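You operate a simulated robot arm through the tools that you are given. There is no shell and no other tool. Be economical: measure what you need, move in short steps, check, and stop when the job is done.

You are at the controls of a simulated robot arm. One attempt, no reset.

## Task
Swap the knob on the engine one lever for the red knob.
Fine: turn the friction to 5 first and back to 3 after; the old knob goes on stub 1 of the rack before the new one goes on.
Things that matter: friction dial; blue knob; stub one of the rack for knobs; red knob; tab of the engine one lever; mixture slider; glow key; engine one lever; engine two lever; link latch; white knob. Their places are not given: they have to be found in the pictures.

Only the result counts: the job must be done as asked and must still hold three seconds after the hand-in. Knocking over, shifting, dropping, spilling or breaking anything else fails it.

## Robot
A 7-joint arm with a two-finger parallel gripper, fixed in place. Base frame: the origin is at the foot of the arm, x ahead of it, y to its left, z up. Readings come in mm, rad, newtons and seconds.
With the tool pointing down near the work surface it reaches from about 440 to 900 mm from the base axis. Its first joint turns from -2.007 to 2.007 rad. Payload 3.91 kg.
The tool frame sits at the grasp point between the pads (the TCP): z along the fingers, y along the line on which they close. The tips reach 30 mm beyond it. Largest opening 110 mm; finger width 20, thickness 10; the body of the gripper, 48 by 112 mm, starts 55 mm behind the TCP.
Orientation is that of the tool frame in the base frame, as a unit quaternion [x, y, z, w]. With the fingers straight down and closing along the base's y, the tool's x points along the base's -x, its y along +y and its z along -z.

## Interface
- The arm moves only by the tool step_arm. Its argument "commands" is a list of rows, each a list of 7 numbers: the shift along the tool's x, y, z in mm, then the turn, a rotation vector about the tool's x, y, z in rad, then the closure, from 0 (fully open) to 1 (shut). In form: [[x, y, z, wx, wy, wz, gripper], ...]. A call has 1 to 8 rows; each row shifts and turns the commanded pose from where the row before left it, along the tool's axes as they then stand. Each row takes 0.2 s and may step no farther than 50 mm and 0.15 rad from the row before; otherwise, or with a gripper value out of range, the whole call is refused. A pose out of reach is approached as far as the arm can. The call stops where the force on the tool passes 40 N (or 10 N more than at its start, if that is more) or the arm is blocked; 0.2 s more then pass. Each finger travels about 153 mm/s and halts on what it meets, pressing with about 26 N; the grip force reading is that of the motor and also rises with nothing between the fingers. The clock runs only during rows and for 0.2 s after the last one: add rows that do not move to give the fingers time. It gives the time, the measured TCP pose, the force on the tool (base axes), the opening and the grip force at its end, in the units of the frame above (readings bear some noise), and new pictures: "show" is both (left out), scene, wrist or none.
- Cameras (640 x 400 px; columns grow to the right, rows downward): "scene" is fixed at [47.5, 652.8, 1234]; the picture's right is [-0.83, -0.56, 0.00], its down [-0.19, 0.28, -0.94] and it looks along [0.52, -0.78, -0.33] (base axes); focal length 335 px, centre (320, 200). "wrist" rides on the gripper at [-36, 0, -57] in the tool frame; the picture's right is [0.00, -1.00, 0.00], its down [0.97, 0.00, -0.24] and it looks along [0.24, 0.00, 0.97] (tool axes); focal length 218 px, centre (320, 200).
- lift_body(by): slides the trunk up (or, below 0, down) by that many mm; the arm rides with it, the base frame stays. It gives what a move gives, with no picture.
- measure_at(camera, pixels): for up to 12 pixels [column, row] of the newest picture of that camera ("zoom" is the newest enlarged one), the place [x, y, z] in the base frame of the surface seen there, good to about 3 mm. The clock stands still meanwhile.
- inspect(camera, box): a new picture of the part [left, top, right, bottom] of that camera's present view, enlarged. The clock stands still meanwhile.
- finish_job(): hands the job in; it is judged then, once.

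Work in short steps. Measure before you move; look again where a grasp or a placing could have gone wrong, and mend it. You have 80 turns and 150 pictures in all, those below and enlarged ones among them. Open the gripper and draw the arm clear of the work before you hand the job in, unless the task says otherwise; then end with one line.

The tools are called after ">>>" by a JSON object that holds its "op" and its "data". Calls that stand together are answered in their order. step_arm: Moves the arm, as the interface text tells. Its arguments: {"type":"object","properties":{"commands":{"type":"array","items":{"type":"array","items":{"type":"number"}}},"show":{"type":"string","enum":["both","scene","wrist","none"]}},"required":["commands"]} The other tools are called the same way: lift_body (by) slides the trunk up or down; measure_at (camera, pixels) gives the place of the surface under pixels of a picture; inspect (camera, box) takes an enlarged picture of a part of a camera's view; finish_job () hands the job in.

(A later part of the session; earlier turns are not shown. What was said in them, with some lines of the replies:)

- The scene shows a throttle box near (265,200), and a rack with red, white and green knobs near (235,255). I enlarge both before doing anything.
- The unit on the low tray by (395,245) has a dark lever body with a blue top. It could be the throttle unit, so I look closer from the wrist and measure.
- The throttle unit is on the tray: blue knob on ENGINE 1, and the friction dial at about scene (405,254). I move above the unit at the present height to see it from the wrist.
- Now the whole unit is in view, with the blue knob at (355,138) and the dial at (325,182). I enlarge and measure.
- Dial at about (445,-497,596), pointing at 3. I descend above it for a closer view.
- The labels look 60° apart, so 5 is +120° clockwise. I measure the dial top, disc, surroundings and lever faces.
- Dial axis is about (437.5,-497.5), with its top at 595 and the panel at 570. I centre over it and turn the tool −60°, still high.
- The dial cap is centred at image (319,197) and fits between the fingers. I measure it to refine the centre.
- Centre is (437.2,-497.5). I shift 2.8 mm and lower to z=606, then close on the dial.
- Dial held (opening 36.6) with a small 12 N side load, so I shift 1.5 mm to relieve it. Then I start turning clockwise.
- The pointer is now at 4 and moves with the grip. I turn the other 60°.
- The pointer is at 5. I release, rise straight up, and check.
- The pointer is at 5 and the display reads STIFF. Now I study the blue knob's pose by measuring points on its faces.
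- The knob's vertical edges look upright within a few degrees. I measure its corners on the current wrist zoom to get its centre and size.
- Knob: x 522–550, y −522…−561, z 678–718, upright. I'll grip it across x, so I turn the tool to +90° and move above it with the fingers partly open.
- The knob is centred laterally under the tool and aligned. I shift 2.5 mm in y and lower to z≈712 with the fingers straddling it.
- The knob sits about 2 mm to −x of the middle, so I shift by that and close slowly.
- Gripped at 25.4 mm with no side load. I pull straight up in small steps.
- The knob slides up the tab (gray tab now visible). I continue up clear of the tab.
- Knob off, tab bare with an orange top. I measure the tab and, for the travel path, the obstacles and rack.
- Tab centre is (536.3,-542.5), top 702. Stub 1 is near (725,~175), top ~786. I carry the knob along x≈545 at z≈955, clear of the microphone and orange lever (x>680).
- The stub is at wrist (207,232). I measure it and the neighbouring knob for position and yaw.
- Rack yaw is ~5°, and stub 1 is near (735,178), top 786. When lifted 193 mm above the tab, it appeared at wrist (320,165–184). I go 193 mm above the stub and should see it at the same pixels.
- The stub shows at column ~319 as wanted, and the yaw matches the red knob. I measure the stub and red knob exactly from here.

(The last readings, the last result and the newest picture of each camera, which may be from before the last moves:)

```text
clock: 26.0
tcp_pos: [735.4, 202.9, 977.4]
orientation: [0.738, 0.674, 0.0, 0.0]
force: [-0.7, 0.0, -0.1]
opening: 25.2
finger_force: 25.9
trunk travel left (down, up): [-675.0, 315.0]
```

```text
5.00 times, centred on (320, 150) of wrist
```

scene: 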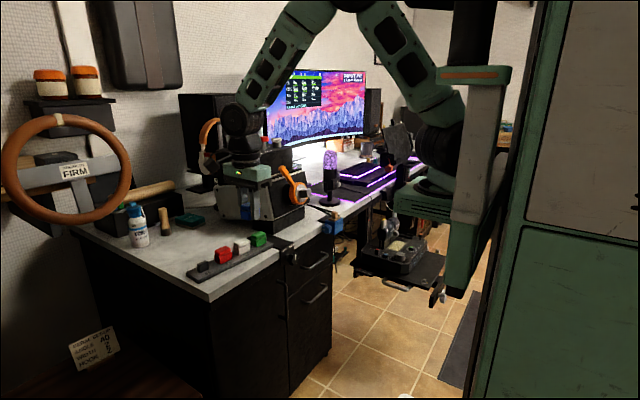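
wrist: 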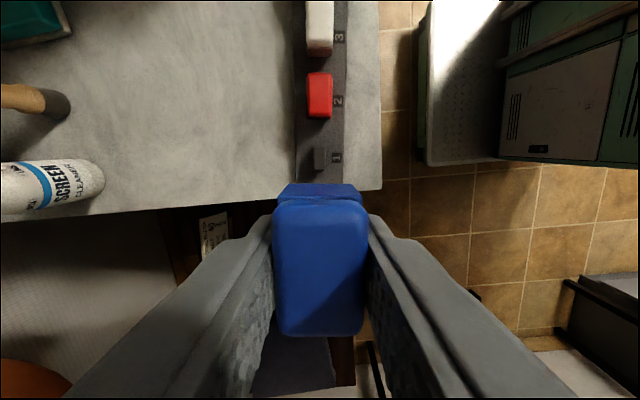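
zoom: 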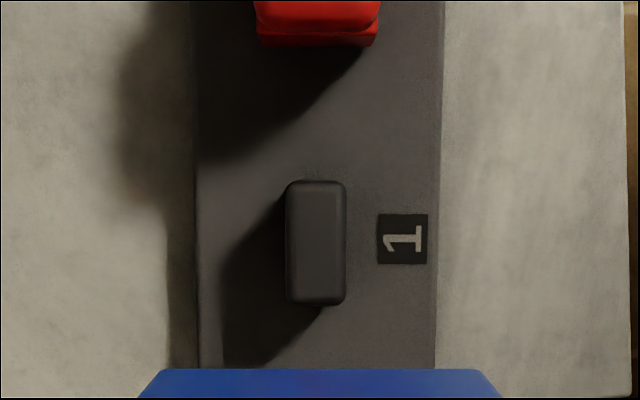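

Stub centre is at wrist (319.3,158.7), i.e. tool x −22.3, while the knob centre is at about −0.8. I move −21.5 in x and +0.7 in y, lower to just above the stub, and look from the scene camera.

>>> {"op": "step_arm", "data": {"commands": [[-21.5, 0.7, 0, 0, 0, 0, 1], [0, 0, 45, 0, 0, 0, 1], [0, 0, 45, 0, 0, 0, 1], [0, 0, 45, 0, 0, 0, 1], [0, 0, 14, 0, 0, 0, 1], [0, 0, 0, 0, 0, 0, 1]], "show": "both"}}

>>> {"op": "inspect", "data": {"camera": "scene", "box": [176, 230, 240, 278]}}

```text
clock: 27.4
tcp_pos: [733.4, 183.2, 828.2]
orientation: [0.739, 0.674, 0.0, 0.0]
force: [-0.2, -0.5, -0.4]
opening: 25.1
finger_force: 26.4
trunk travel left (down, up): [-675.0, 315.0]
```

scene: 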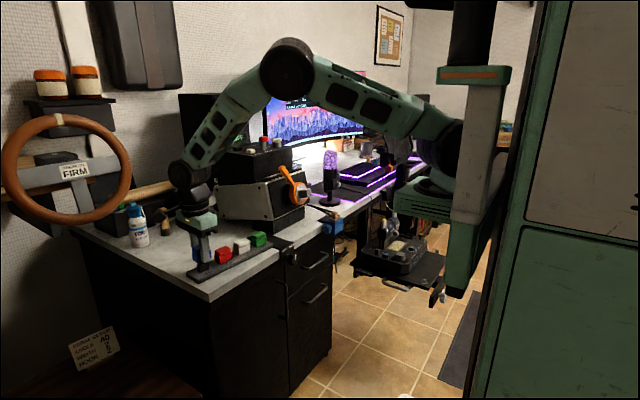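
wrist: 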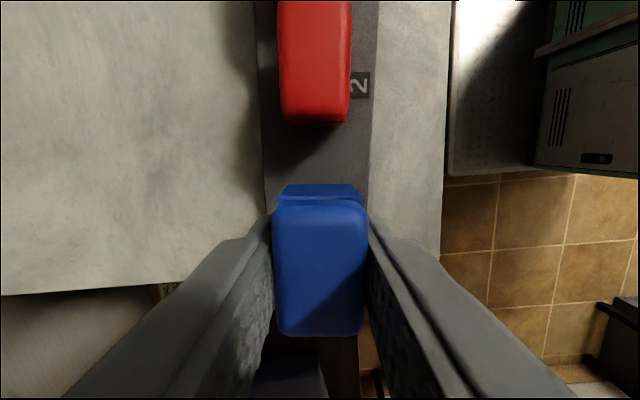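

```text
8.33 times, centred on (208, 254) of scene
```

zoom: 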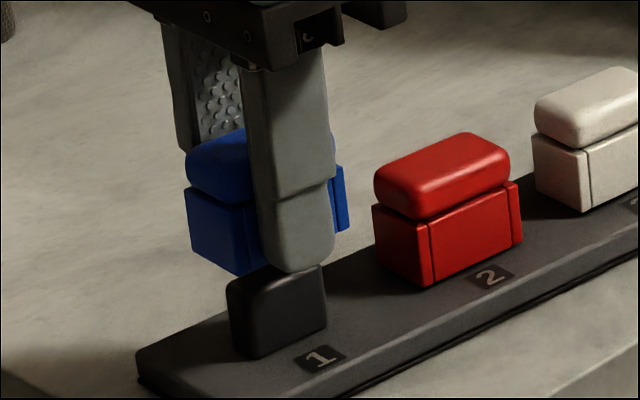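

Just above the stub. I verify alignment by measuring blue and red knob corners and the stub in this zoom.

>>> {"op": "measure_at", "data": {"camera": "zoom", "pixels": [[192, 245], [230, 264], [192, 200], [228, 215], [343, 220], [378, 250], [425, 275], [515, 230], [233, 340], [260, 350], [320, 320], [232, 290]]}}

```text
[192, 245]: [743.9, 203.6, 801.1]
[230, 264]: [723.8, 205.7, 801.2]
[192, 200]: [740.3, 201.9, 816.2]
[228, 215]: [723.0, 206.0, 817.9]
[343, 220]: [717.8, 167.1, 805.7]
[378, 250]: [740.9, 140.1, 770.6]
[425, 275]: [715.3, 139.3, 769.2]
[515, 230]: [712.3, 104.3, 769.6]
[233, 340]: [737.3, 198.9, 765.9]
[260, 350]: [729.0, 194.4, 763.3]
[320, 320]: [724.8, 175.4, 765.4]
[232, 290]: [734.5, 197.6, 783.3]
```

Offsets agree (knob end 6.5 mm beyond the stub end, face 6.5 mm beyond), so it is aligned within noise. I descend slowly.

>>> {"op": "step_arm", "data": {"commands": [[0, 0, 5, 0, 0, 0, 1], [0, 0, 4, 0, 0, 0, 1], [0, 0, 3, 0, 0, 0, 1], [0, 0, 3, 0, 0, 0, 1], [0, 0, 0, 0, 0, 0, 1]], "show": "scene"}}

>>> {"op": "inspect", "data": {"camera": "scene", "box": [176, 230, 240, 278]}}

```text
clock: 28.6
tcp_pos: [734.4, 180.7, 814.8]
orientation: [0.737, 0.676, 0.0, 0.002]
force: [-0.3, -0.7, 6.4]
opening: 25.3
finger_force: 25.7
trunk travel left (down, up): [-675.0, 315.0]
```

scene: 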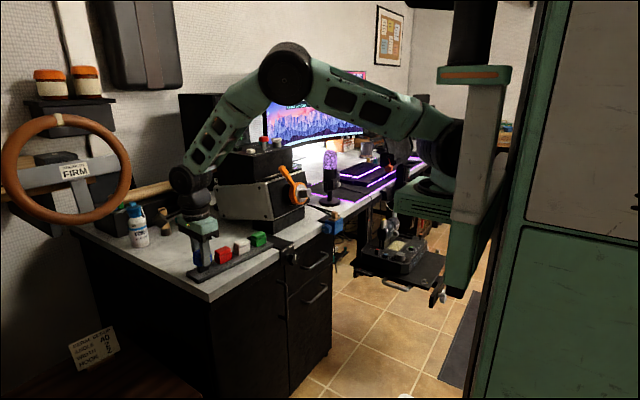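

```text
8.33 times, centred on (208, 254) of scene
```

zoom: 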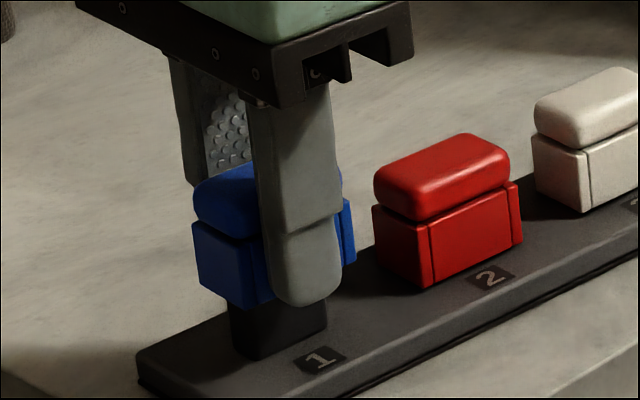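

Upward force of 6.4 N, with the bottom near the stub's top: either sliding friction or rim contact. I press 3 mm more and read.

>>> {"op": "step_arm", "data": {"commands": [[0, 0, 1.5, 0, 0, 0, 1], [0, 0, 1.5, 0, 0, 0, 1]], "show": "none"}}

```text
clock: 29.2
tcp_pos: [734.5, 180.7, 809.6]
orientation: [0.739, 0.674, -0.002, 0.0]
force: [1.7, 1.0, -0.9]
opening: 25.3
finger_force: 25.6
trunk travel left (down, up): [-675.0, 315.0]
```

The force fell and it went down, so it is on the stub. I continue down to the seat (~TCP 792).

>>> {"op": "step_arm", "data": {"commands": [[0, 0, 4, 0, 0, 0, 1], [0, 0, 4, 0, 0, 0, 1], [0, 0, 4, 0, 0, 0, 1], [0, 0, 3, 0, 0, 0, 1], [0, 0, 0, 0, 0, 0, 1]], "show": "scene"}}

>>> {"op": "inspect", "data": {"camera": "scene", "box": [176, 230, 240, 278]}}

```text
clock: 30.4
tcp_pos: [733.4, 181.8, 796.6]
orientation: [0.739, 0.674, 0.0, 0.001]
force: [7.5, -0.1, 1.9]
opening: 25.2
finger_force: 26.3
trunk travel left (down, up): [-675.0, 315.0]
```

scene: 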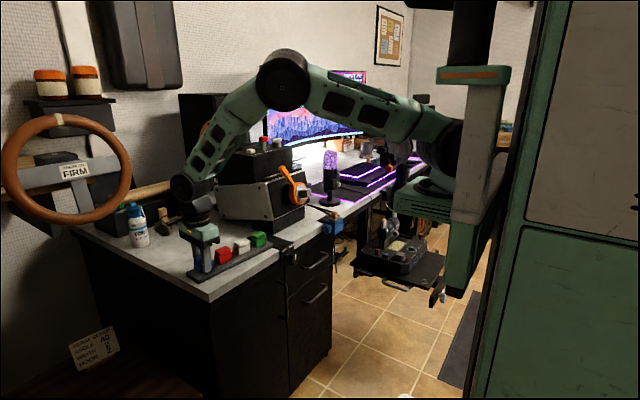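

```text
8.33 times, centred on (208, 254) of scene
```

zoom: 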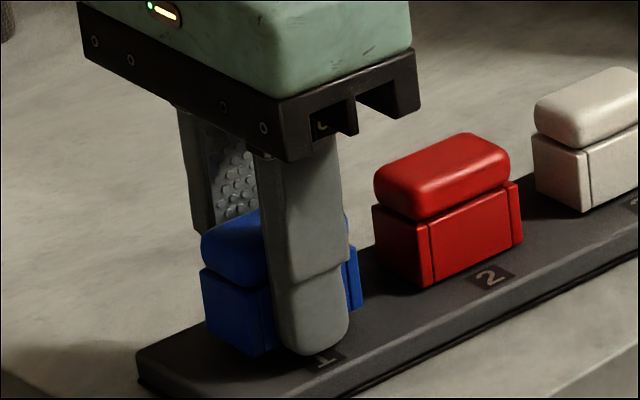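

Nearly seated (TCP 796.6, x load 7.5 N). I ease 0.7 mm to +x and go down until contact.

>>> {"op": "step_arm", "data": {"commands": [[0, 0.7, 2, 0, 0, 0, 1], [0, 0, 2, 0, 0, 0, 1], [0, 0, 1, 0, 0, 0, 1], [0, 0, 1, 0, 0, 0, 1]], "show": "none"}}

```text
clock: 31.4
tcp_pos: [735.0, 180.9, 792.2]
orientation: [0.737, 0.675, 0.0, -0.001]
force: [-3.5, -1.5, 19.0]
opening: 25.2
finger_force: 26.4
trunk travel left (down, up): [-675.0, 315.0]
```

Seated (19 N at TCP 792). I open and lift straight up, then check.

>>> {"op": "step_arm", "data": {"commands": [[0, 0, 0, 0, 0, 0, 0.75], [0, 0, 0, 0, 0, 0, 0.6], [0, 0, -10, 0, 0, 0, 0.5], [0, 0, -40, 0, 0, 0, 0.5], [0, 0, -45, 0, 0, 0, 0.5], [0, 0, -20, 0, 0, 0, 0.5], [0, 0, 0, 0, 0, 0, 0.5]], "show": "both"}}

>>> {"op": "inspect", "data": {"camera": "scene", "box": [176, 230, 240, 278]}}

```text
clock: 33.0
tcp_pos: [735.8, 178.8, 907.3]
orientation: [0.738, 0.674, 0.0, 0.0]
force: [0.0, 0.3, -0.1]
opening: 55.1
finger_force: 0.1
trunk travel left (down, up): [-675.0, 315.0]
```

scene: 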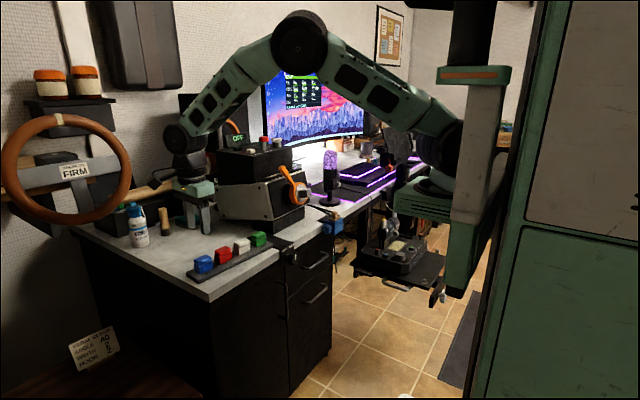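
wrist: 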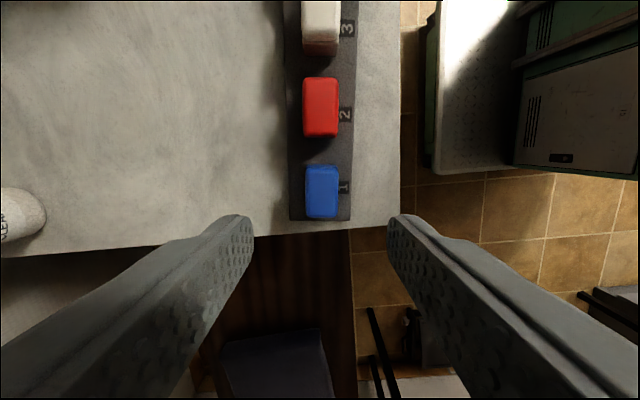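

```text
8.33 times, centred on (208, 254) of scene
```

zoom: 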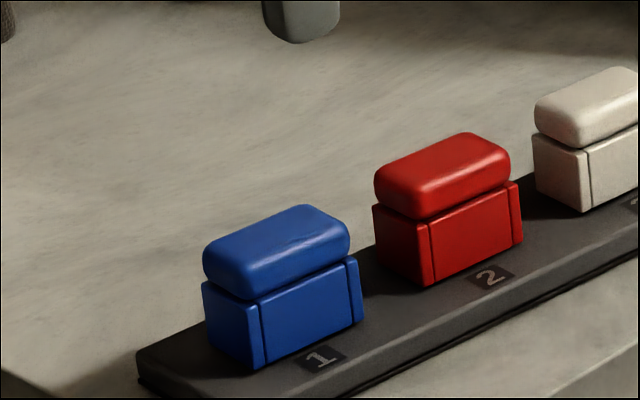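

Blue is fully seated on stub 1. Now I measure red relative to blue.

>>> {"op": "measure_at", "data": {"camera": "wrist", "pixels": [[322, 180], [322, 195], [322, 212], [307, 195], [338, 195], [320, 85], [320, 105], [320, 130], [305, 105], [335, 105]]}}

```text
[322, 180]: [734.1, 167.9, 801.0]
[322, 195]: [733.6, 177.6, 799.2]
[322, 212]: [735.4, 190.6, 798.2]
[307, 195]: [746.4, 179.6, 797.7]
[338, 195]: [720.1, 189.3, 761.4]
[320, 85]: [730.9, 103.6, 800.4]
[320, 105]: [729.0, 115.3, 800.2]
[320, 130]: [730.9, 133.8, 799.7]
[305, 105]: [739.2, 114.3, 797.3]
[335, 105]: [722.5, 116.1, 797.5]
```

Red is −62 mm along the rack from the tool's position. I move over it and lower partway with the fingers open to check centring.

>>> {"op": "step_arm", "data": {"commands": [[-40, -0.2, 0, 0, 0, 0, 0.5], [-22.5, -0.2, 0, 0, 0, 0, 0.5], [0, 0, 40, 0, 0, 0, 0.5], [0, 0, 35, 0, 0, 0, 0.5], [0, 0, 0, 0, 0, 0, 0.5]], "show": "both"}}

```text
clock: 34.2
tcp_pos: [728.0, 118.5, 829.8]
orientation: [0.738, 0.675, 0.0, 0.0]
force: [-0.6, -0.5, -0.6]
opening: 55.0
finger_force: 0.1
trunk travel left (down, up): [-675.0, 315.0]
```

scene: 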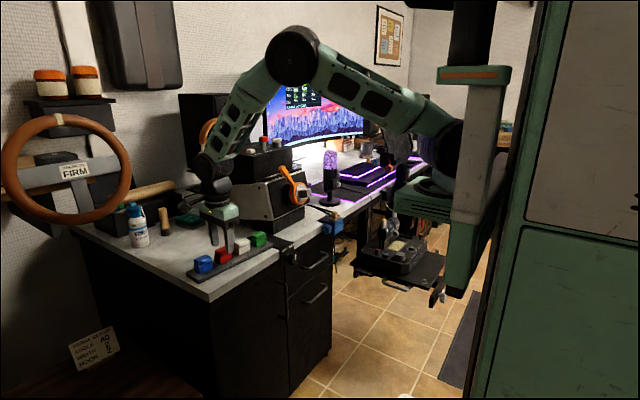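
wrist: 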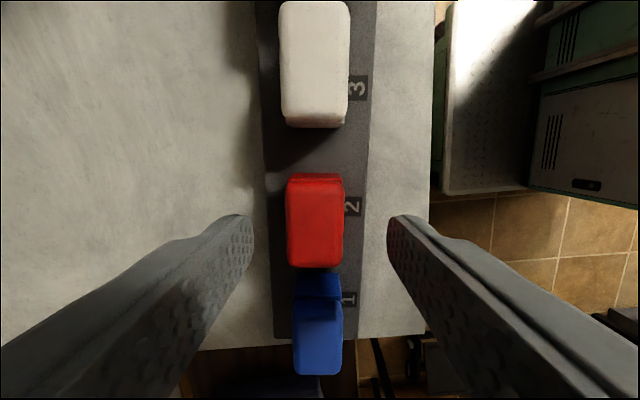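

Red sits 2 mm to +tool-y and ~2–3 mm back. I correct and lower to grip height 793, then compare with how blue looked in the grip (rows 184–337).

>>> {"op": "step_arm", "data": {"commands": [[-2, 2, 17, 0, 0, 0, 0.5], [0, 0, 20, 0, 0, 0, 0.5], [0, 0, 0, 0, 0, 0, 0.5]], "show": "both"}}

>>> {"op": "inspect", "data": {"camera": "scene", "box": [186, 225, 250, 273]}}

```text
clock: 35.0
tcp_pos: [730.2, 114.5, 794.7]
orientation: [0.738, 0.675, -0.001, 0.0]
force: [-0.4, -0.5, -0.2]
opening: 55.1
finger_force: 0.0
trunk travel left (down, up): [-675.0, 315.0]
```

scene: 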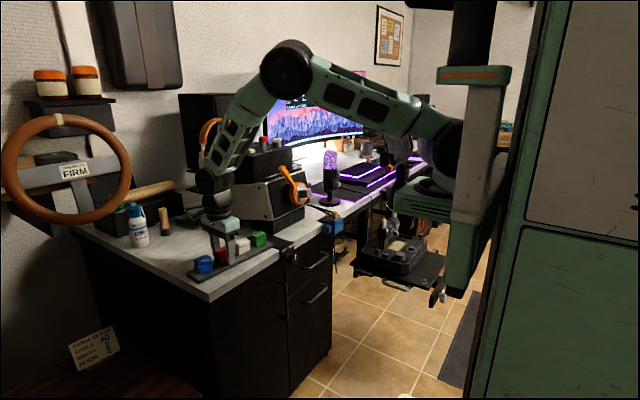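
wrist: 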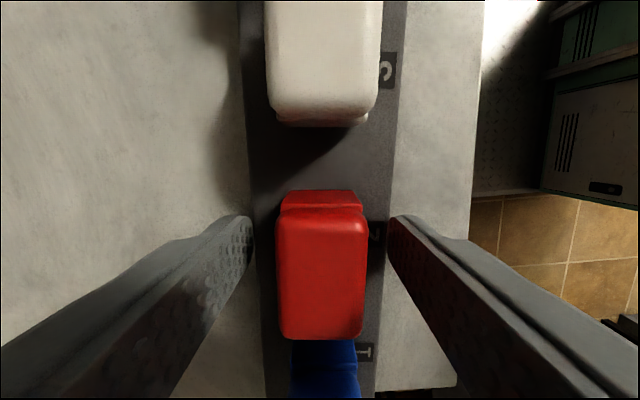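

```text
8.33 times, centred on (218, 249) of scene
```

zoom: 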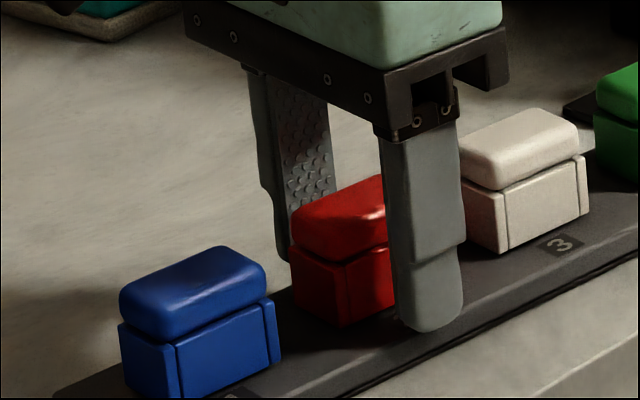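

Nearly the same framing as blue (191/208–340 vs 184/205–337). I nudge +1.5 mm along, lower 1.5 mm, and close.

>>> {"op": "step_arm", "data": {"commands": [[1.5, -0.4, 1.5, 0, 0, 0, 0.6], [0, 0, 0, 0, 0, 0, 0.7], [0, 0, 0, 0, 0, 0, 0.8], [0, 0, 0, 0, 0, 0, 0.9], [0, 0, 0, 0, 0, 0, 1], [0, 0, 0, 0, 0, 0, 1]], "show": "wrist"}}

```text
clock: 36.4
tcp_pos: [729.5, 117.6, 793.2]
orientation: [0.738, 0.675, 0.0, 0.0]
force: [-0.4, -0.4, 0.2]
opening: 25.2
finger_force: 26.3
trunk travel left (down, up): [-675.0, 315.0]
```

wrist: 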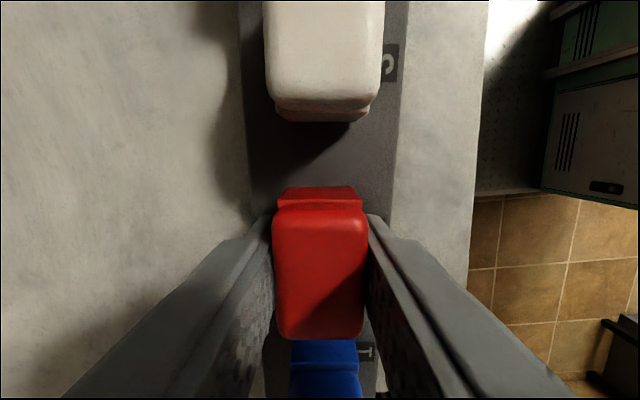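

Gripped at 25.2 mm, no side load. I pull red up slowly, then clear.

>>> {"op": "step_arm", "data": {"commands": [[0, 0, -4, 0, 0, 0, 1], [0, 0, -5, 0, 0, 0, 1], [0, 0, -6, 0, 0, 0, 1], [0, 0, -8, 0, 0, 0, 1], [0, 0, -12, 0, 0, 0, 1], [0, 0, -35, 0, 0, 0, 1], [0, 0, -45, 0, 0, 0, 1], [0, 0, -45, 0, 0, 0, 1]], "show": "both"}}

>>> {"op": "inspect", "data": {"camera": "wrist", "box": [240, 80, 400, 180]}}

```text
clock: 38.2
tcp_pos: [731.7, 118.4, 953.5]
orientation: [0.738, 0.674, -0.001, -0.002]
force: [-0.5, -0.7, -0.9]
opening: 25.4
finger_force: 26.2
trunk travel left (down, up): [-675.0, 315.0]
```

scene: 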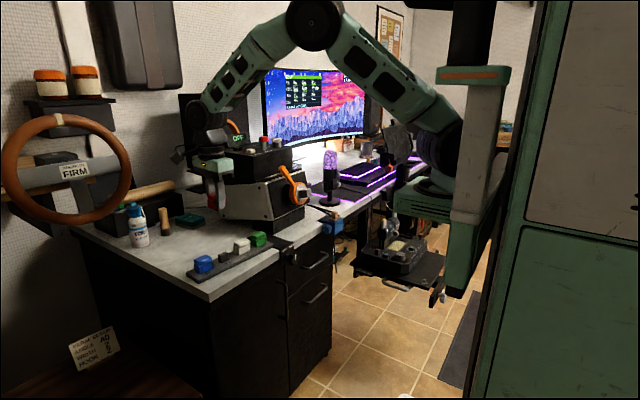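
wrist: 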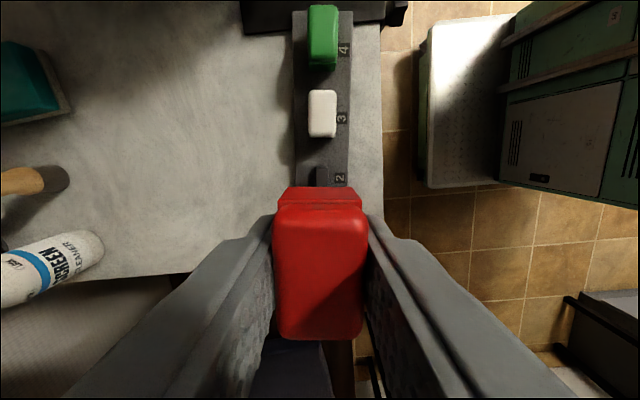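

```text
4.00 times, centred on (320, 130) of wrist
```

zoom: 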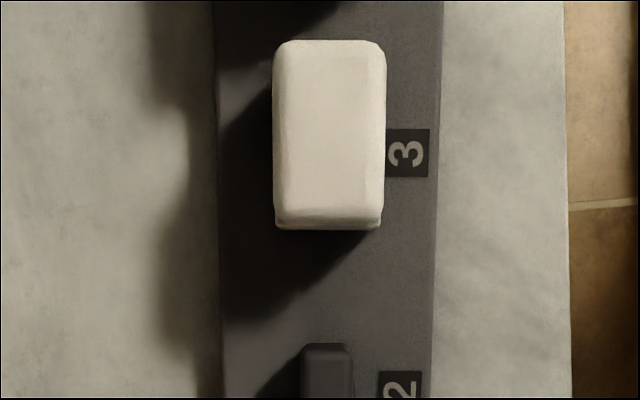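

Red is held with stub 2 bare; its far edge sits at tool x ≈ −16, my reference for the tab. I turn back 5° and retreat to x≈548, then travel to the lever.

>>> {"op": "step_arm", "data": {"commands": [[0, 0, 0, 0, 0, -0.0885, 1], [0, -46, 0, 0, 0, 0, 1], [0, -46, 0, 0, 0, 0, 1], [0, -46, 0, 0, 0, 0, 1], [-20, -44, 0, 0, 0, 0, 1], [-49, 0, 0, 0, 0, 0, 1], [-49, 0, 0, 0, 0, 0, 1], [-49, 0, 0, 0, 0, 0, 1]], "show": "none"}}

>>> {"op": "step_arm", "data": {"commands": [[-49, 0, 0, 0, 0, 0, 1], [-49, 0, 0, 0, 0, 0, 1], [-49, 0, 0, 0, 0, 0, 1], [-49, 0, 0, 0, 0, 0, 1], [-49, 0, 0, 0, 0, 0, 1], [-49, 0, 0, 0, 0, 0, 1], [-49, 0, 0, 0, 0, 0, 1], [0, 0, 0, 0, 0, 0, 1]], "show": "none"}}

```text
clock: 40.0
tcp_pos: [546.2, -46.0, 953.3]
orientation: [0.707, 0.707, 0.0, 0.0]
force: [-0.8, 0.2, -0.4]
opening: 25.4
finger_force: 26.4
trunk travel left (down, up): [-675.0, 315.0]
```

```text
clock: 41.8
tcp_pos: [548.7, -389.1, 949.8]
orientation: [0.708, 0.706, 0.0, -0.001]
force: [0.2, 1.2, -0.2]
opening: 25.5
finger_force: 25.9
trunk travel left (down, up): [-675.0, 315.0]
```

I move to 25 mm short of the tab at z≈895 so the tab is fully visible.

>>> {"op": "step_arm", "data": {"commands": [[-45, -4, 5, 0, 0, 0, 1], [-45, -4, 10, 0, 0, 0, 1], [-37, -4, 20, 0, 0, 0, 1], [0, 0, 20, 0, 0, 0, 1], [0, 0, 0, 0, 0, 0, 1], [0, 0, 0, 0, 0, 0, 1]], "show": "wrist"}}

>>> {"op": "inspect", "data": {"camera": "wrist", "box": [290, 110, 350, 190]}}

>>> {"op": "step_arm", "data": {"commands": [[0, 0, 0, 0, 0, 0, 1]], "show": "none"}}

```text
clock: 43.2
tcp_pos: [537.1, -518.6, 896.1]
orientation: [0.708, 0.707, 0.0, 0.0]
force: [0.3, -0.7, 0.3]
opening: 25.2
finger_force: 25.8
trunk travel left (down, up): [-675.0, 315.0]
```

wrist: 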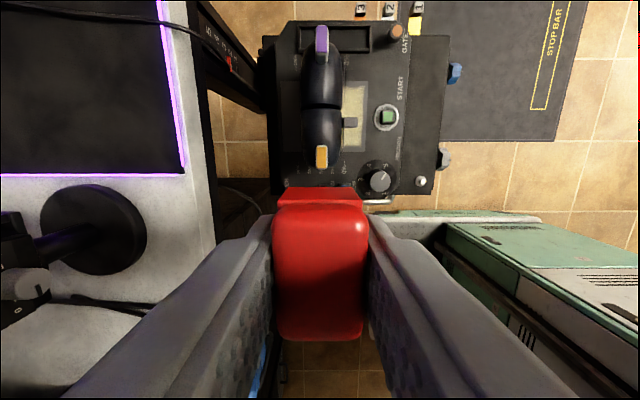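

```text
5.00 times, centred on (320, 150) of wrist
```

zoom: 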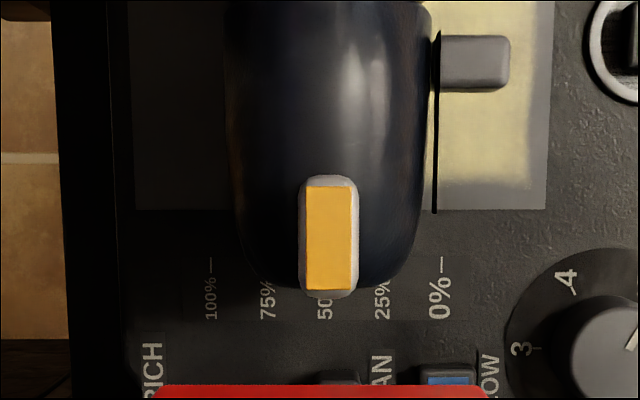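

```text
clock: 43.6
tcp_pos: [537.2, -518.1, 896.6]
orientation: [0.708, 0.707, 0.0, 0.0]
force: [0.4, 0.6, -1.0]
opening: 25.5
finger_force: 26.3
trunk travel left (down, up): [-675.0, 315.0]
```

Tab centre is at wrist (321.8,157.6). Required shift is about −23.3 along and −1.4 lateral. I apply it, lower to just above the tab, and look.

>>> {"op": "step_arm", "data": {"commands": [[-23.3, -1.4, 0, 0, 0, 0, 1], [0, 0, 45, 0, 0, 0, 1], [0, 0, 45, 0, 0, 0, 1], [0, 0, 45, 0, 0, 0, 1], [0, 0, 17, 0, 0, 0, 1], [0, 0, 0, 0, 0, 0, 1]], "show": "scene"}}

>>> {"op": "inspect", "data": {"camera": "scene", "box": [372, 203, 412, 233]}}

>>> {"op": "measure_at", "data": {"camera": "zoom", "pixels": [[200, 120], [240, 130], [205, 160], [245, 170]]}}

```text
clock: 45.0
tcp_pos: [536.1, -539.9, 744.1]
orientation: [0.708, 0.706, 0.0, 0.0]
force: [0.9, -0.3, -0.2]
opening: 25.3
finger_force: 26.0
trunk travel left (down, up): [-675.0, 315.0]
```

scene: 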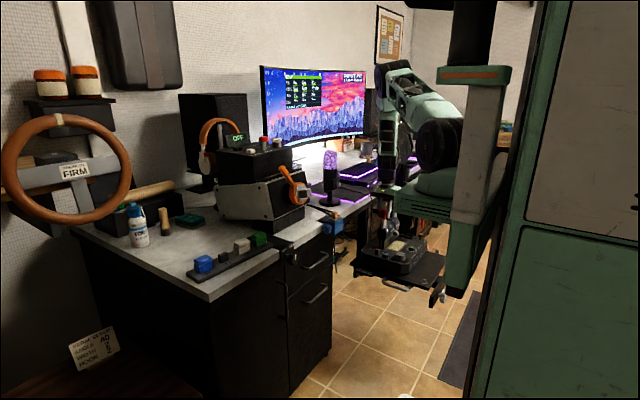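

```text
13.33 times, centred on (392, 218) of scene
```

zoom: 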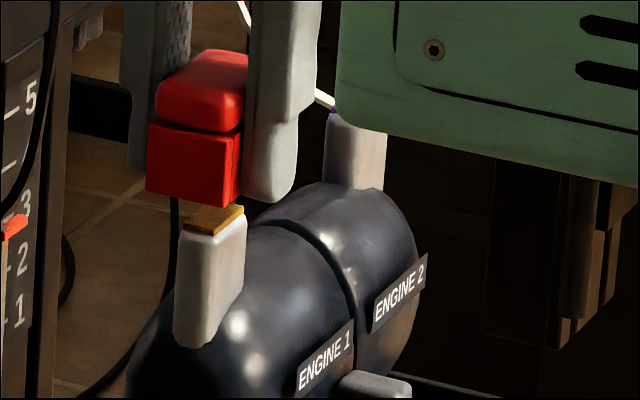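

```text
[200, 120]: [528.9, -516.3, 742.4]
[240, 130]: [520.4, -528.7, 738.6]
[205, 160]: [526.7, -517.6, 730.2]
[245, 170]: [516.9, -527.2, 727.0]
```

Close to the picture with blue. The red end face reads −517 against blue's −520, so I add −1.5 mm along and descend gently to the tab top.

>>> {"op": "step_arm", "data": {"commands": [[-1.5, 0, 3, 0, 0, 0, 1], [0, 0, 3, 0, 0, 0, 1], [0, 0, 3, 0, 0, 0, 1], [0, 0, 2, 0, 0, 0, 1], [0, 0, 2, 0, 0, 0, 1]], "show": "none"}}

```text
clock: 46.2
tcp_pos: [532.0, -542.8, 733.2]
orientation: [0.708, 0.706, 0.0, 0.001]
force: [-1.2, 1.1, 4.3]
opening: 25.3
finger_force: 25.6
trunk travel left (down, up): [-675.0, 315.0]
```

Force is 4.3 N near the tab top, similar to what happened at stub 1. I go 2 mm more.

>>> {"op": "step_arm", "data": {"commands": [[0, 0, 1, 0, 0, 0, 1], [0, 0, 1, 0, 0, 0, 1]], "show": "scene"}}

>>> {"op": "inspect", "data": {"camera": "scene", "box": [372, 203, 412, 233]}}

```text
clock: 46.8
tcp_pos: [534.0, -542.6, 727.8]
orientation: [0.708, 0.706, -0.001, 0.0]
force: [0.2, 0.4, -0.5]
opening: 25.2
finger_force: 25.7
trunk travel left (down, up): [-675.0, 315.0]
```

scene: 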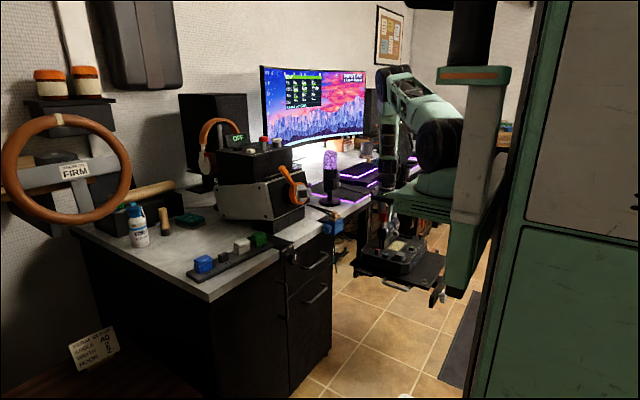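

```text
13.33 times, centred on (392, 218) of scene
```

zoom: 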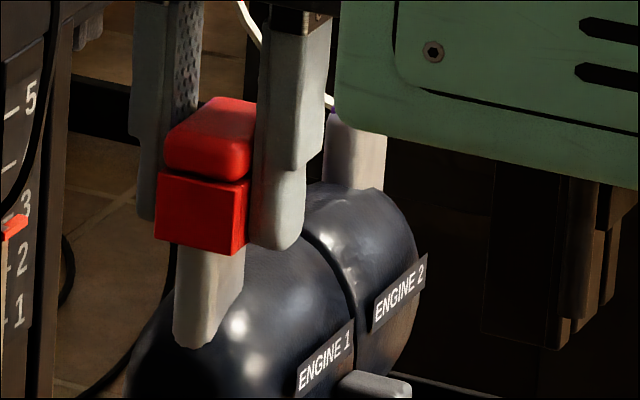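

The knob has slid onto the tab (force zero, orange hidden). I continue down to the seat near TCP 711.

>>> {"op": "step_arm", "data": {"commands": [[0, 0, 4, 0, 0, 0, 1], [0, 0, 4, 0, 0, 0, 1], [0, 0, 3, 0, 0, 0, 1], [0, 0, 2, 0, 0, 0, 1], [0, 0, 0, 0, 0, 0, 1]], "show": "none"}}

>>> {"op": "step_arm", "data": {"commands": [[0, 0, 1, 0, 0, 0, 1], [0, 0, 1, 0, 0, 0, 1], [0, 0, 1, 0, 0, 0, 1]], "show": "none"}}

```text
clock: 48.0
tcp_pos: [532.4, -541.9, 716.9]
orientation: [0.707, 0.707, 0.0, 0.0]
force: [1.4, 0.0, -0.6]
opening: 25.6
finger_force: 25.9
trunk travel left (down, up): [-675.0, 315.0]
```

```text
clock: 48.8
tcp_pos: [533.0, -544.1, 714.0]
orientation: [0.707, 0.707, 0.0, 0.001]
force: [0.6, -0.5, -1.1]
opening: 25.4
finger_force: 26.0
trunk travel left (down, up): [-675.0, 315.0]
```

Not seated yet (no vertical force). I continue in 1 mm steps.

>>> {"op": "step_arm", "data": {"commands": [[0, 0, 1, 0, 0, 0, 1], [0, 0, 1, 0, 0, 0, 1], [0, 0, 1, 0, 0, 0, 1]], "show": "none"}}

>>> {"op": "step_arm", "data": {"commands": [[0, 0, 0.7, 0, 0, 0, 1], [0, 0, 0, 0, 0, 0, 1]], "show": "scene"}}

>>> {"op": "inspect", "data": {"camera": "scene", "box": [372, 203, 412, 233]}}

```text
clock: 49.6
tcp_pos: [534.1, -543.6, 711.7]
orientation: [0.708, 0.707, 0.0, -0.001]
force: [-0.6, -0.5, -0.1]
opening: 25.4
finger_force: 25.6
trunk travel left (down, up): [-675.0, 315.0]
```

```text
clock: 50.2
tcp_pos: [533.3, -543.2, 709.7]
orientation: [0.708, 0.706, 0.0, 0.001]
force: [-0.1, -0.7, -0.7]
opening: 25.4
finger_force: 26.0
trunk travel left (down, up): [-675.0, 315.0]
```

scene: 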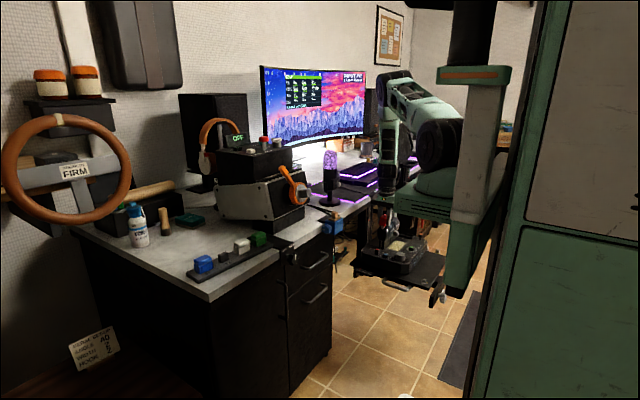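

```text
13.33 times, centred on (392, 218) of scene
```

zoom: 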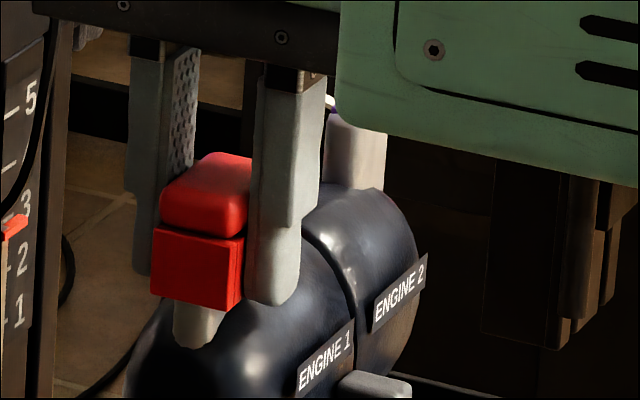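

Red's corner pixel matches where blue's was (386,226.4 vs 384.8,225.8). I try 1 mm steps once more for a seating contact.

>>> {"op": "step_arm", "data": {"commands": [[0, 0, 0.8, 0, 0, 0, 1], [0, 0, 0, 0, 0, 0, 1]], "show": "none"}}

>>> {"op": "step_arm", "data": {"commands": [[0, 0, 0.8, 0, 0, 0, 1], [0, 0, 0, 0, 0, 0, 1]], "show": "none"}}

```text
clock: 50.8
tcp_pos: [534.3, -542.7, 711.6]
orientation: [0.708, 0.706, 0.0, 0.0]
force: [-0.2, -0.1, -0.3]
opening: 25.4
finger_force: 26.2
trunk travel left (down, up): [-675.0, 315.0]
```

```text
clock: 51.4
tcp_pos: [534.2, -542.6, 709.4]
orientation: [0.708, 0.706, -0.001, 0.0]
force: [0.4, 0.5, 5.4]
opening: 25.5
finger_force: 26.4
trunk travel left (down, up): [-675.0, 315.0]
```

Contact is starting (5.4 N). One more small press to confirm the seat.

>>> {"op": "step_arm", "data": {"commands": [[0, 0, 0.7, 0, 0, 0, 1], [0, 0, 0, 0, 0, 0, 1]], "show": "none"}}

```text
clock: 52.0
tcp_pos: [533.4, -543.6, 710.0]
orientation: [0.708, 0.706, 0.0, 0.001]
force: [3.7, 2.8, 14.7]
opening: 25.3
finger_force: 25.7
trunk travel left (down, up): [-675.0, 315.0]
```

Seated firmly (14.7 N). I relax slightly, open evenly, and lift straight up.

>>> {"op": "step_arm", "data": {"commands": [[0, 0, -0.8, 0, 0, 0, 1], [0, 0, 0, 0, 0, 0, 0.72], [0, 0, 0, 0, 0, 0, 0.5], [0, 0, 0, 0, 0, 0, 0.5], [0, 0, -30, 0, 0, 0, 0.5], [0, 0, -45, 0, 0, 0, 0.5], [0, 0, -40, 0, 0, 0, 0.5], [0, 0, 0, 0, 0, 0, 0.5]], "show": "both"}}

>>> {"op": "inspect", "data": {"camera": "scene", "box": [360, 195, 450, 265]}}

>>> {"op": "inspect", "data": {"camera": "wrist", "box": [240, 80, 440, 240]}}

```text
clock: 53.8
tcp_pos: [532.8, -543.6, 826.8]
orientation: [0.708, 0.706, 0.0, 0.0]
force: [0.5, -0.7, -0.9]
opening: 55.1
finger_force: 0.1
trunk travel left (down, up): [-675.0, 315.0]
```

scene: 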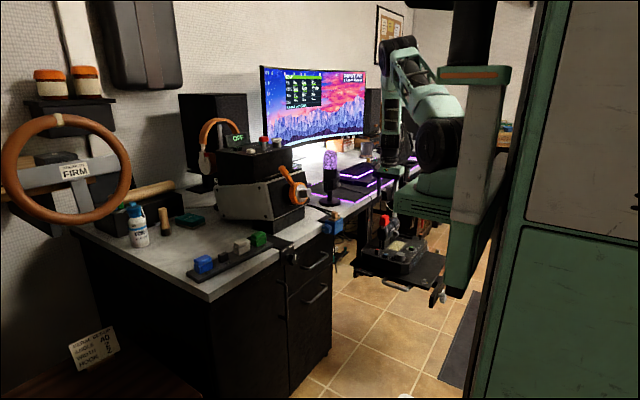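
wrist: 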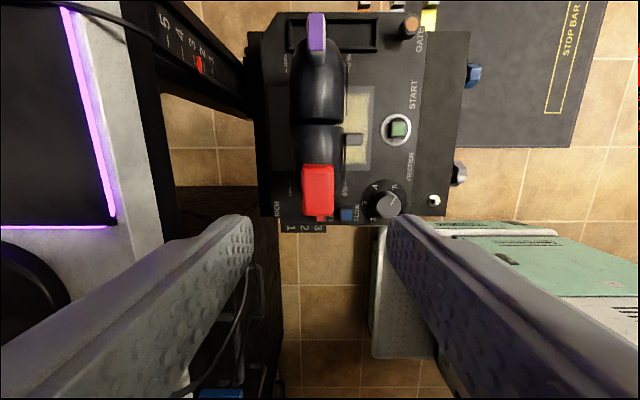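

```text
5.71 times, centred on (405, 230) of scene
```

zoom: 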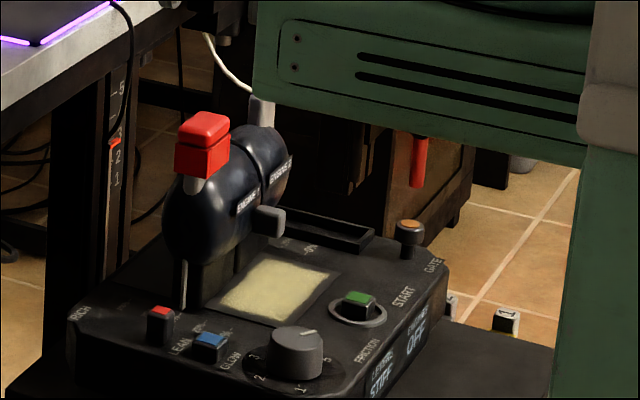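

```text
2.50 times, centred on (340, 160) of wrist
```

zoom: 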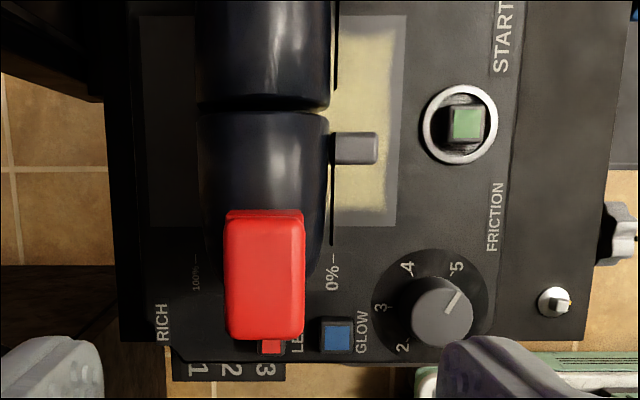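

Red is fully on and the lever hasn't moved. Now back to the dial: I move above (436.5,−497.5) and turn the tool to +60°.

>>> {"op": "step_arm", "data": {"commands": [[15, -32, 0, 0, 0, 0, 0.45], [15, -32, 0, 0, 0, 0, 0.45], [16, -32.5, 0, 0, 0, 0, 0.45], [0, 0, 30, 0, 0, -0.131, 0.45], [0, 0, 40, 0, 0, -0.131, 0.45], [0, 0, 40, 0, 0, -0.131, 0.45], [0, 0, 17, 0, 0, -0.131, 0.45], [0, 0, 0, 0, 0, 0, 0.45]], "show": "wrist"}}

>>> {"op": "measure_at", "data": {"camera": "wrist", "pixels": [[319, 197], [302, 197], [337, 197], [319, 184], [319, 210]]}}

```text
clock: 55.6
tcp_pos: [438.2, -495.3, 694.1]
orientation: [0.5, 0.866, 0.0, 0.001]
force: [-0.6, 0.0, -0.2]
opening: 60.3
finger_force: 0.1
trunk travel left (down, up): [-675.0, 315.0]
```

wrist: 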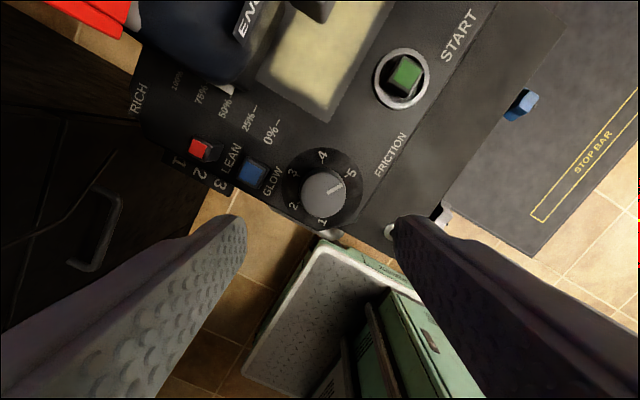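

```text
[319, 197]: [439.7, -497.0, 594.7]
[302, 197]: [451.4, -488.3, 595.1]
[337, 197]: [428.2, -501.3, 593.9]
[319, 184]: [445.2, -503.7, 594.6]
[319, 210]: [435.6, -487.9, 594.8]
```

The dial cap is at (323,194). I shift (−1.9,−2.0) mm in the tool frame, lower to 606, and close.

>>> {"op": "step_arm", "data": {"commands": [[-1.9, -2, 30, 0, 0, 0, 0.45], [0, 0, 38, 0, 0, 0, 0.45], [0, 0, 20, 0, 0, 0, 0.45], [0, 0, 0, 0, 0, 0, 0.45]], "show": "wrist"}}

>>> {"op": "step_arm", "data": {"commands": [[0, 0, 0, 0, 0, 0, 0.6], [0, 0, 0, 0, 0, 0, 0.72], [0, 0, 0, 0, 0, 0, 0.8], [0, 0, 0, 0, 0, 0, 0.8]], "show": "wrist"}}

```text
clock: 56.6
tcp_pos: [435.8, -498.8, 607.9]
orientation: [0.5, 0.866, 0.0, -0.001]
force: [0.1, 0.0, 0.3]
opening: 60.3
finger_force: 0.1
trunk travel left (down, up): [-675.0, 315.0]
```

wrist: 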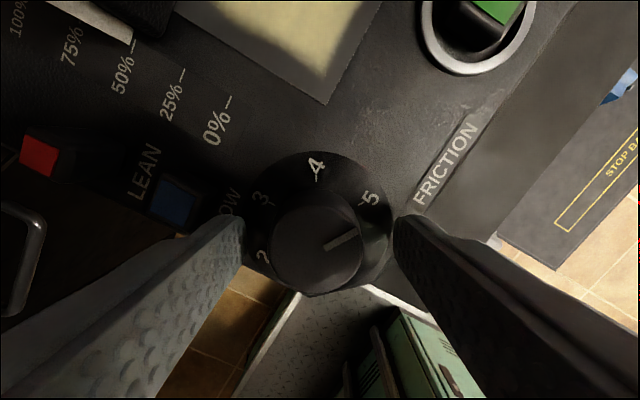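

```text
clock: 57.6
tcp_pos: [437.6, -497.7, 610.2]
orientation: [0.5, 0.866, 0.002, 0.0]
force: [10.7, 7.0, -1.3]
opening: 36.0
finger_force: 45.1
trunk travel left (down, up): [-675.0, 315.0]
```

wrist: 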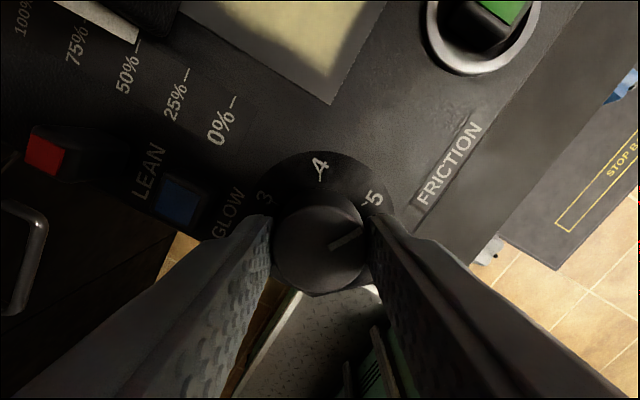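

Held, with a 12.7 N load along +tool y. I relieve it and turn counter-clockwise 120° in two calls.

>>> {"op": "step_arm", "data": {"commands": [[0, 1.5, 0, 0, 0, 0, 0.8], [0, 0, 0, 0, 0, -0.1496, 0.8], [0, 0, 0, 0, 0, -0.1496, 0.8], [0, 0, 0, 0, 0, -0.1496, 0.8], [0, 0, 0, 0, 0, -0.1496, 0.8], [0, 0, 0, 0, 0, -0.1496, 0.8], [0, 0, 0, 0, 0, -0.1496, 0.8], [0, 0, 0, 0, 0, -0.1496, 0.8]], "show": "none"}}

>>> {"op": "step_arm", "data": {"commands": [[0, 0, 0, 0, 0, -0.1496, 0.8], [0, 0, 0, 0, 0, -0.1496, 0.8], [0, 0, 0, 0, 0, -0.1496, 0.8], [0, 0, 0, 0, 0, -0.1496, 0.8], [0, 0, 0, 0, 0, -0.1496, 0.8], [0, 0, 0, 0, 0, -0.1496, 0.8], [0, 0, 0, 0, 0, -0.1496, 0.8], [0, 0, 0, 0, 0, 0, 0.8]], "show": "wrist"}}

```text
clock: 59.4
tcp_pos: [437.8, -497.6, 609.3]
orientation: [0.0, 1.0, 0.001, 0.0]
force: [2.5, 16.1, 2.8]
opening: 36.0
finger_force: 45.0
trunk travel left (down, up): [-675.0, 315.0]
```

```text
clock: 61.2
tcp_pos: [438.3, -496.4, 609.9]
orientation: [-0.501, 0.866, 0.0, 0.001]
force: [-4.1, 26.0, 10.9]
opening: 36.0
finger_force: 45.3
trunk travel left (down, up): [-675.0, 315.0]
```

wrist: 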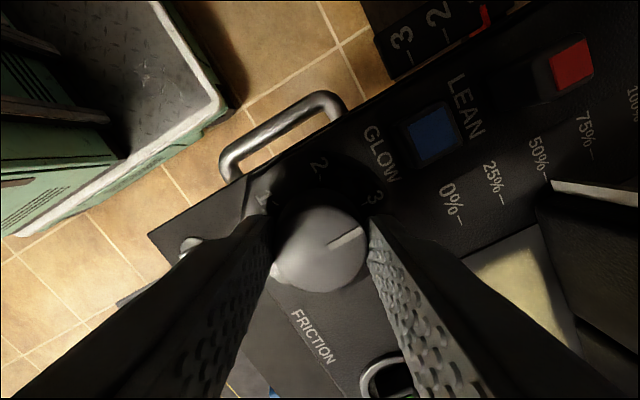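

The pointer is at 3. I relieve the 26 N side load by moving ~1.8 mm to +y, open, rise, and check.

>>> {"op": "step_arm", "data": {"commands": [[-0.8, 0.5, 0, 0, 0, 0, 0.8], [-0.8, 0.5, 0, 0, 0, 0, 0.8], [0, 0, 0, 0, 0, 0, 0.6], [0, 0, 0, 0, 0, 0, 0.45], [0, 0, -40, 0, 0, 0, 0.45], [0, 0, -45, 0, 0, 0, 0.45], [0, 0, -45, 0, 0, 0, 0.45], [0, 0, -45, 0, 0, 0, 0.45]], "show": "wrist"}}

>>> {"op": "inspect", "data": {"camera": "wrist", "box": [260, 130, 380, 230]}}

>>> {"op": "inspect", "data": {"camera": "scene", "box": [360, 195, 450, 265]}}

```text
clock: 63.0
tcp_pos: [442.3, -501.5, 786.7]
orientation: [-0.499, 0.866, 0.0, 0.0]
force: [0.7, -0.2, 0.0]
opening: 60.5
finger_force: 0.0
trunk travel left (down, up): [-675.0, 315.0]
```

wrist: 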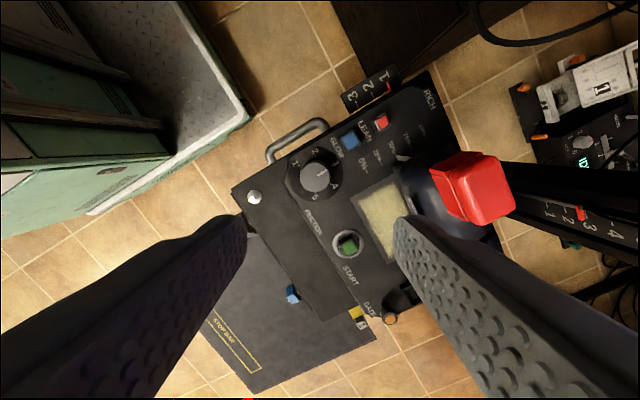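

```text
4.00 times, centred on (320, 180) of wrist
```

zoom: 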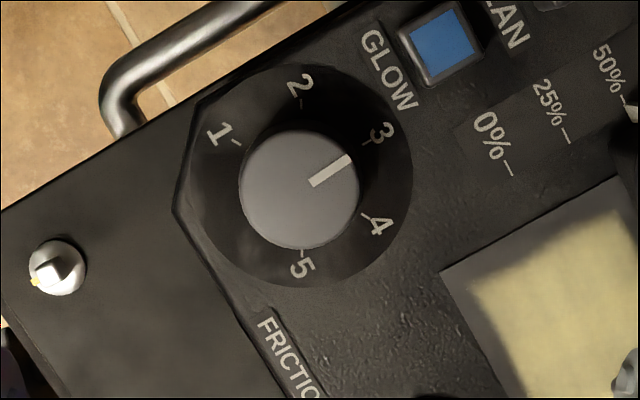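

```text
5.71 times, centred on (405, 230) of scene
```

zoom: 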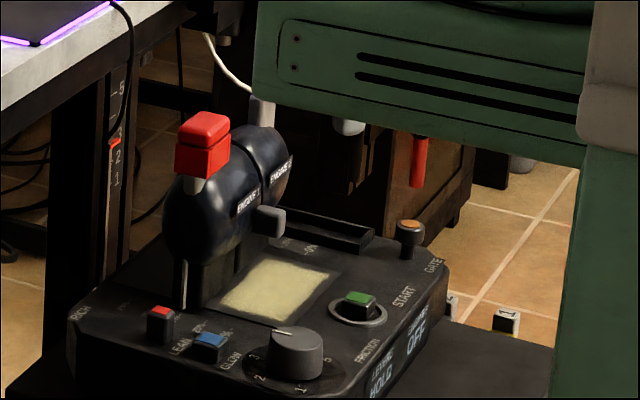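

The display went from STIFF to HOLD. I check the pointer's exact angle against the ticks in a closer zoom.

>>> {"op": "inspect", "data": {"camera": "wrist", "box": [296, 150, 344, 205]}}

>>> {"op": "inspect", "data": {"camera": "scene", "box": [405, 238, 425, 262]}}

>>> {"op": "inspect", "data": {"camera": "scene", "box": [176, 225, 272, 285]}}

```text
7.27 times, centred on (320, 178) of wrist
```

zoom: 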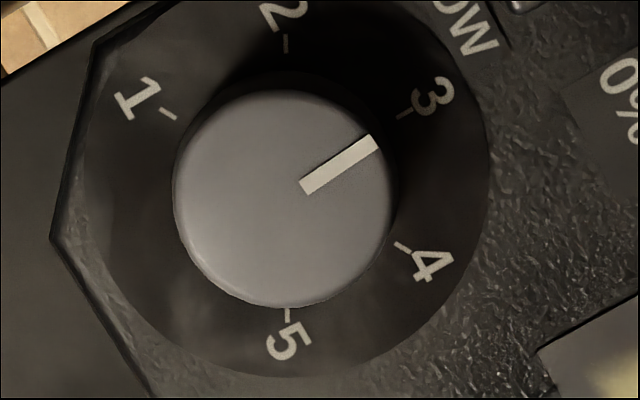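

```text
16.00 times, centred on (415, 250) of scene
```

zoom: 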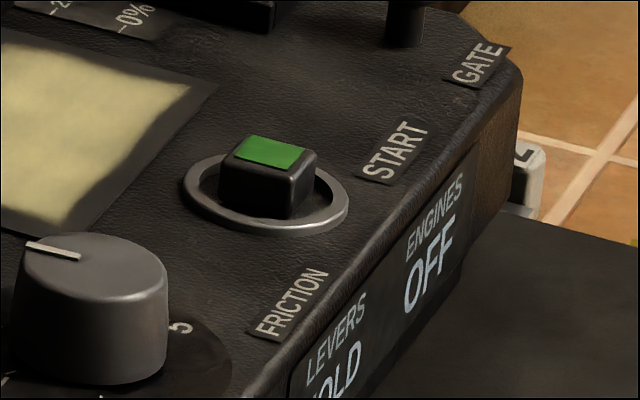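

```text
6.67 times, centred on (224, 255) of scene
```

zoom: 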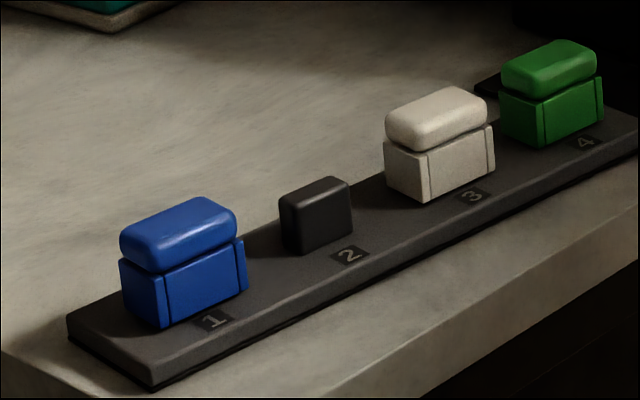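

Pointer is at 3 within ~3° (0.05 of a step), the display reads HOLD, blue sits on stub 1, and red is on the lever. I draw the arm up and clear.

>>> {"op": "step_arm", "data": {"commands": [[0, 0, -45, 0, 0, 0, 0.3], [0, 0, -45, 0, 0, 0, 0.3], [0, 0, -45, 0, 0, 0, 0], [0, 0, -45, 0, 0, 0, 0], [-20, 40, 0, 0, 0, 0, 0], [0, 0, 0, 0, 0, 0, 0]], "show": "both"}}

```text
clock: 64.4
tcp_pos: [415.7, -458.6, 966.2]
orientation: [-0.5, 0.866, 0.0, 0.0]
force: [0.3, 0.1, -0.9]
opening: 110.1
finger_force: 0.0
trunk travel left (down, up): [-675.0, 315.0]
```

scene: 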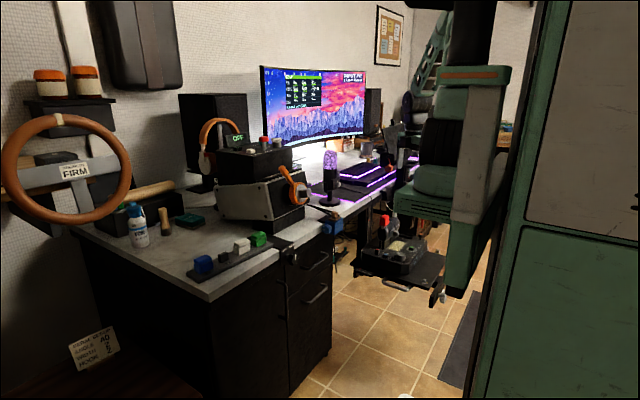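
wrist: 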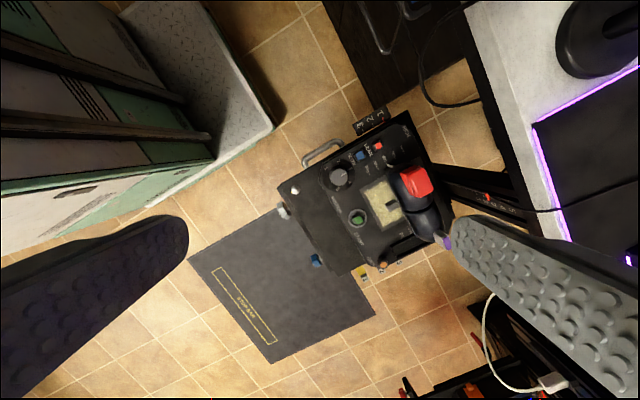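

Everything is in place and the arm is clear with the gripper open, so I hand in.

>>> {"op": "finish_job", "data": {}}

```text
The job is handed in.
```

The red knob is on the engine one lever and the blue knob is on stub 1. Friction went to 5 for the swap and is back at 3, about 3° short of the mark with the display reading HOLD; the arm is clear and the job is handed in.
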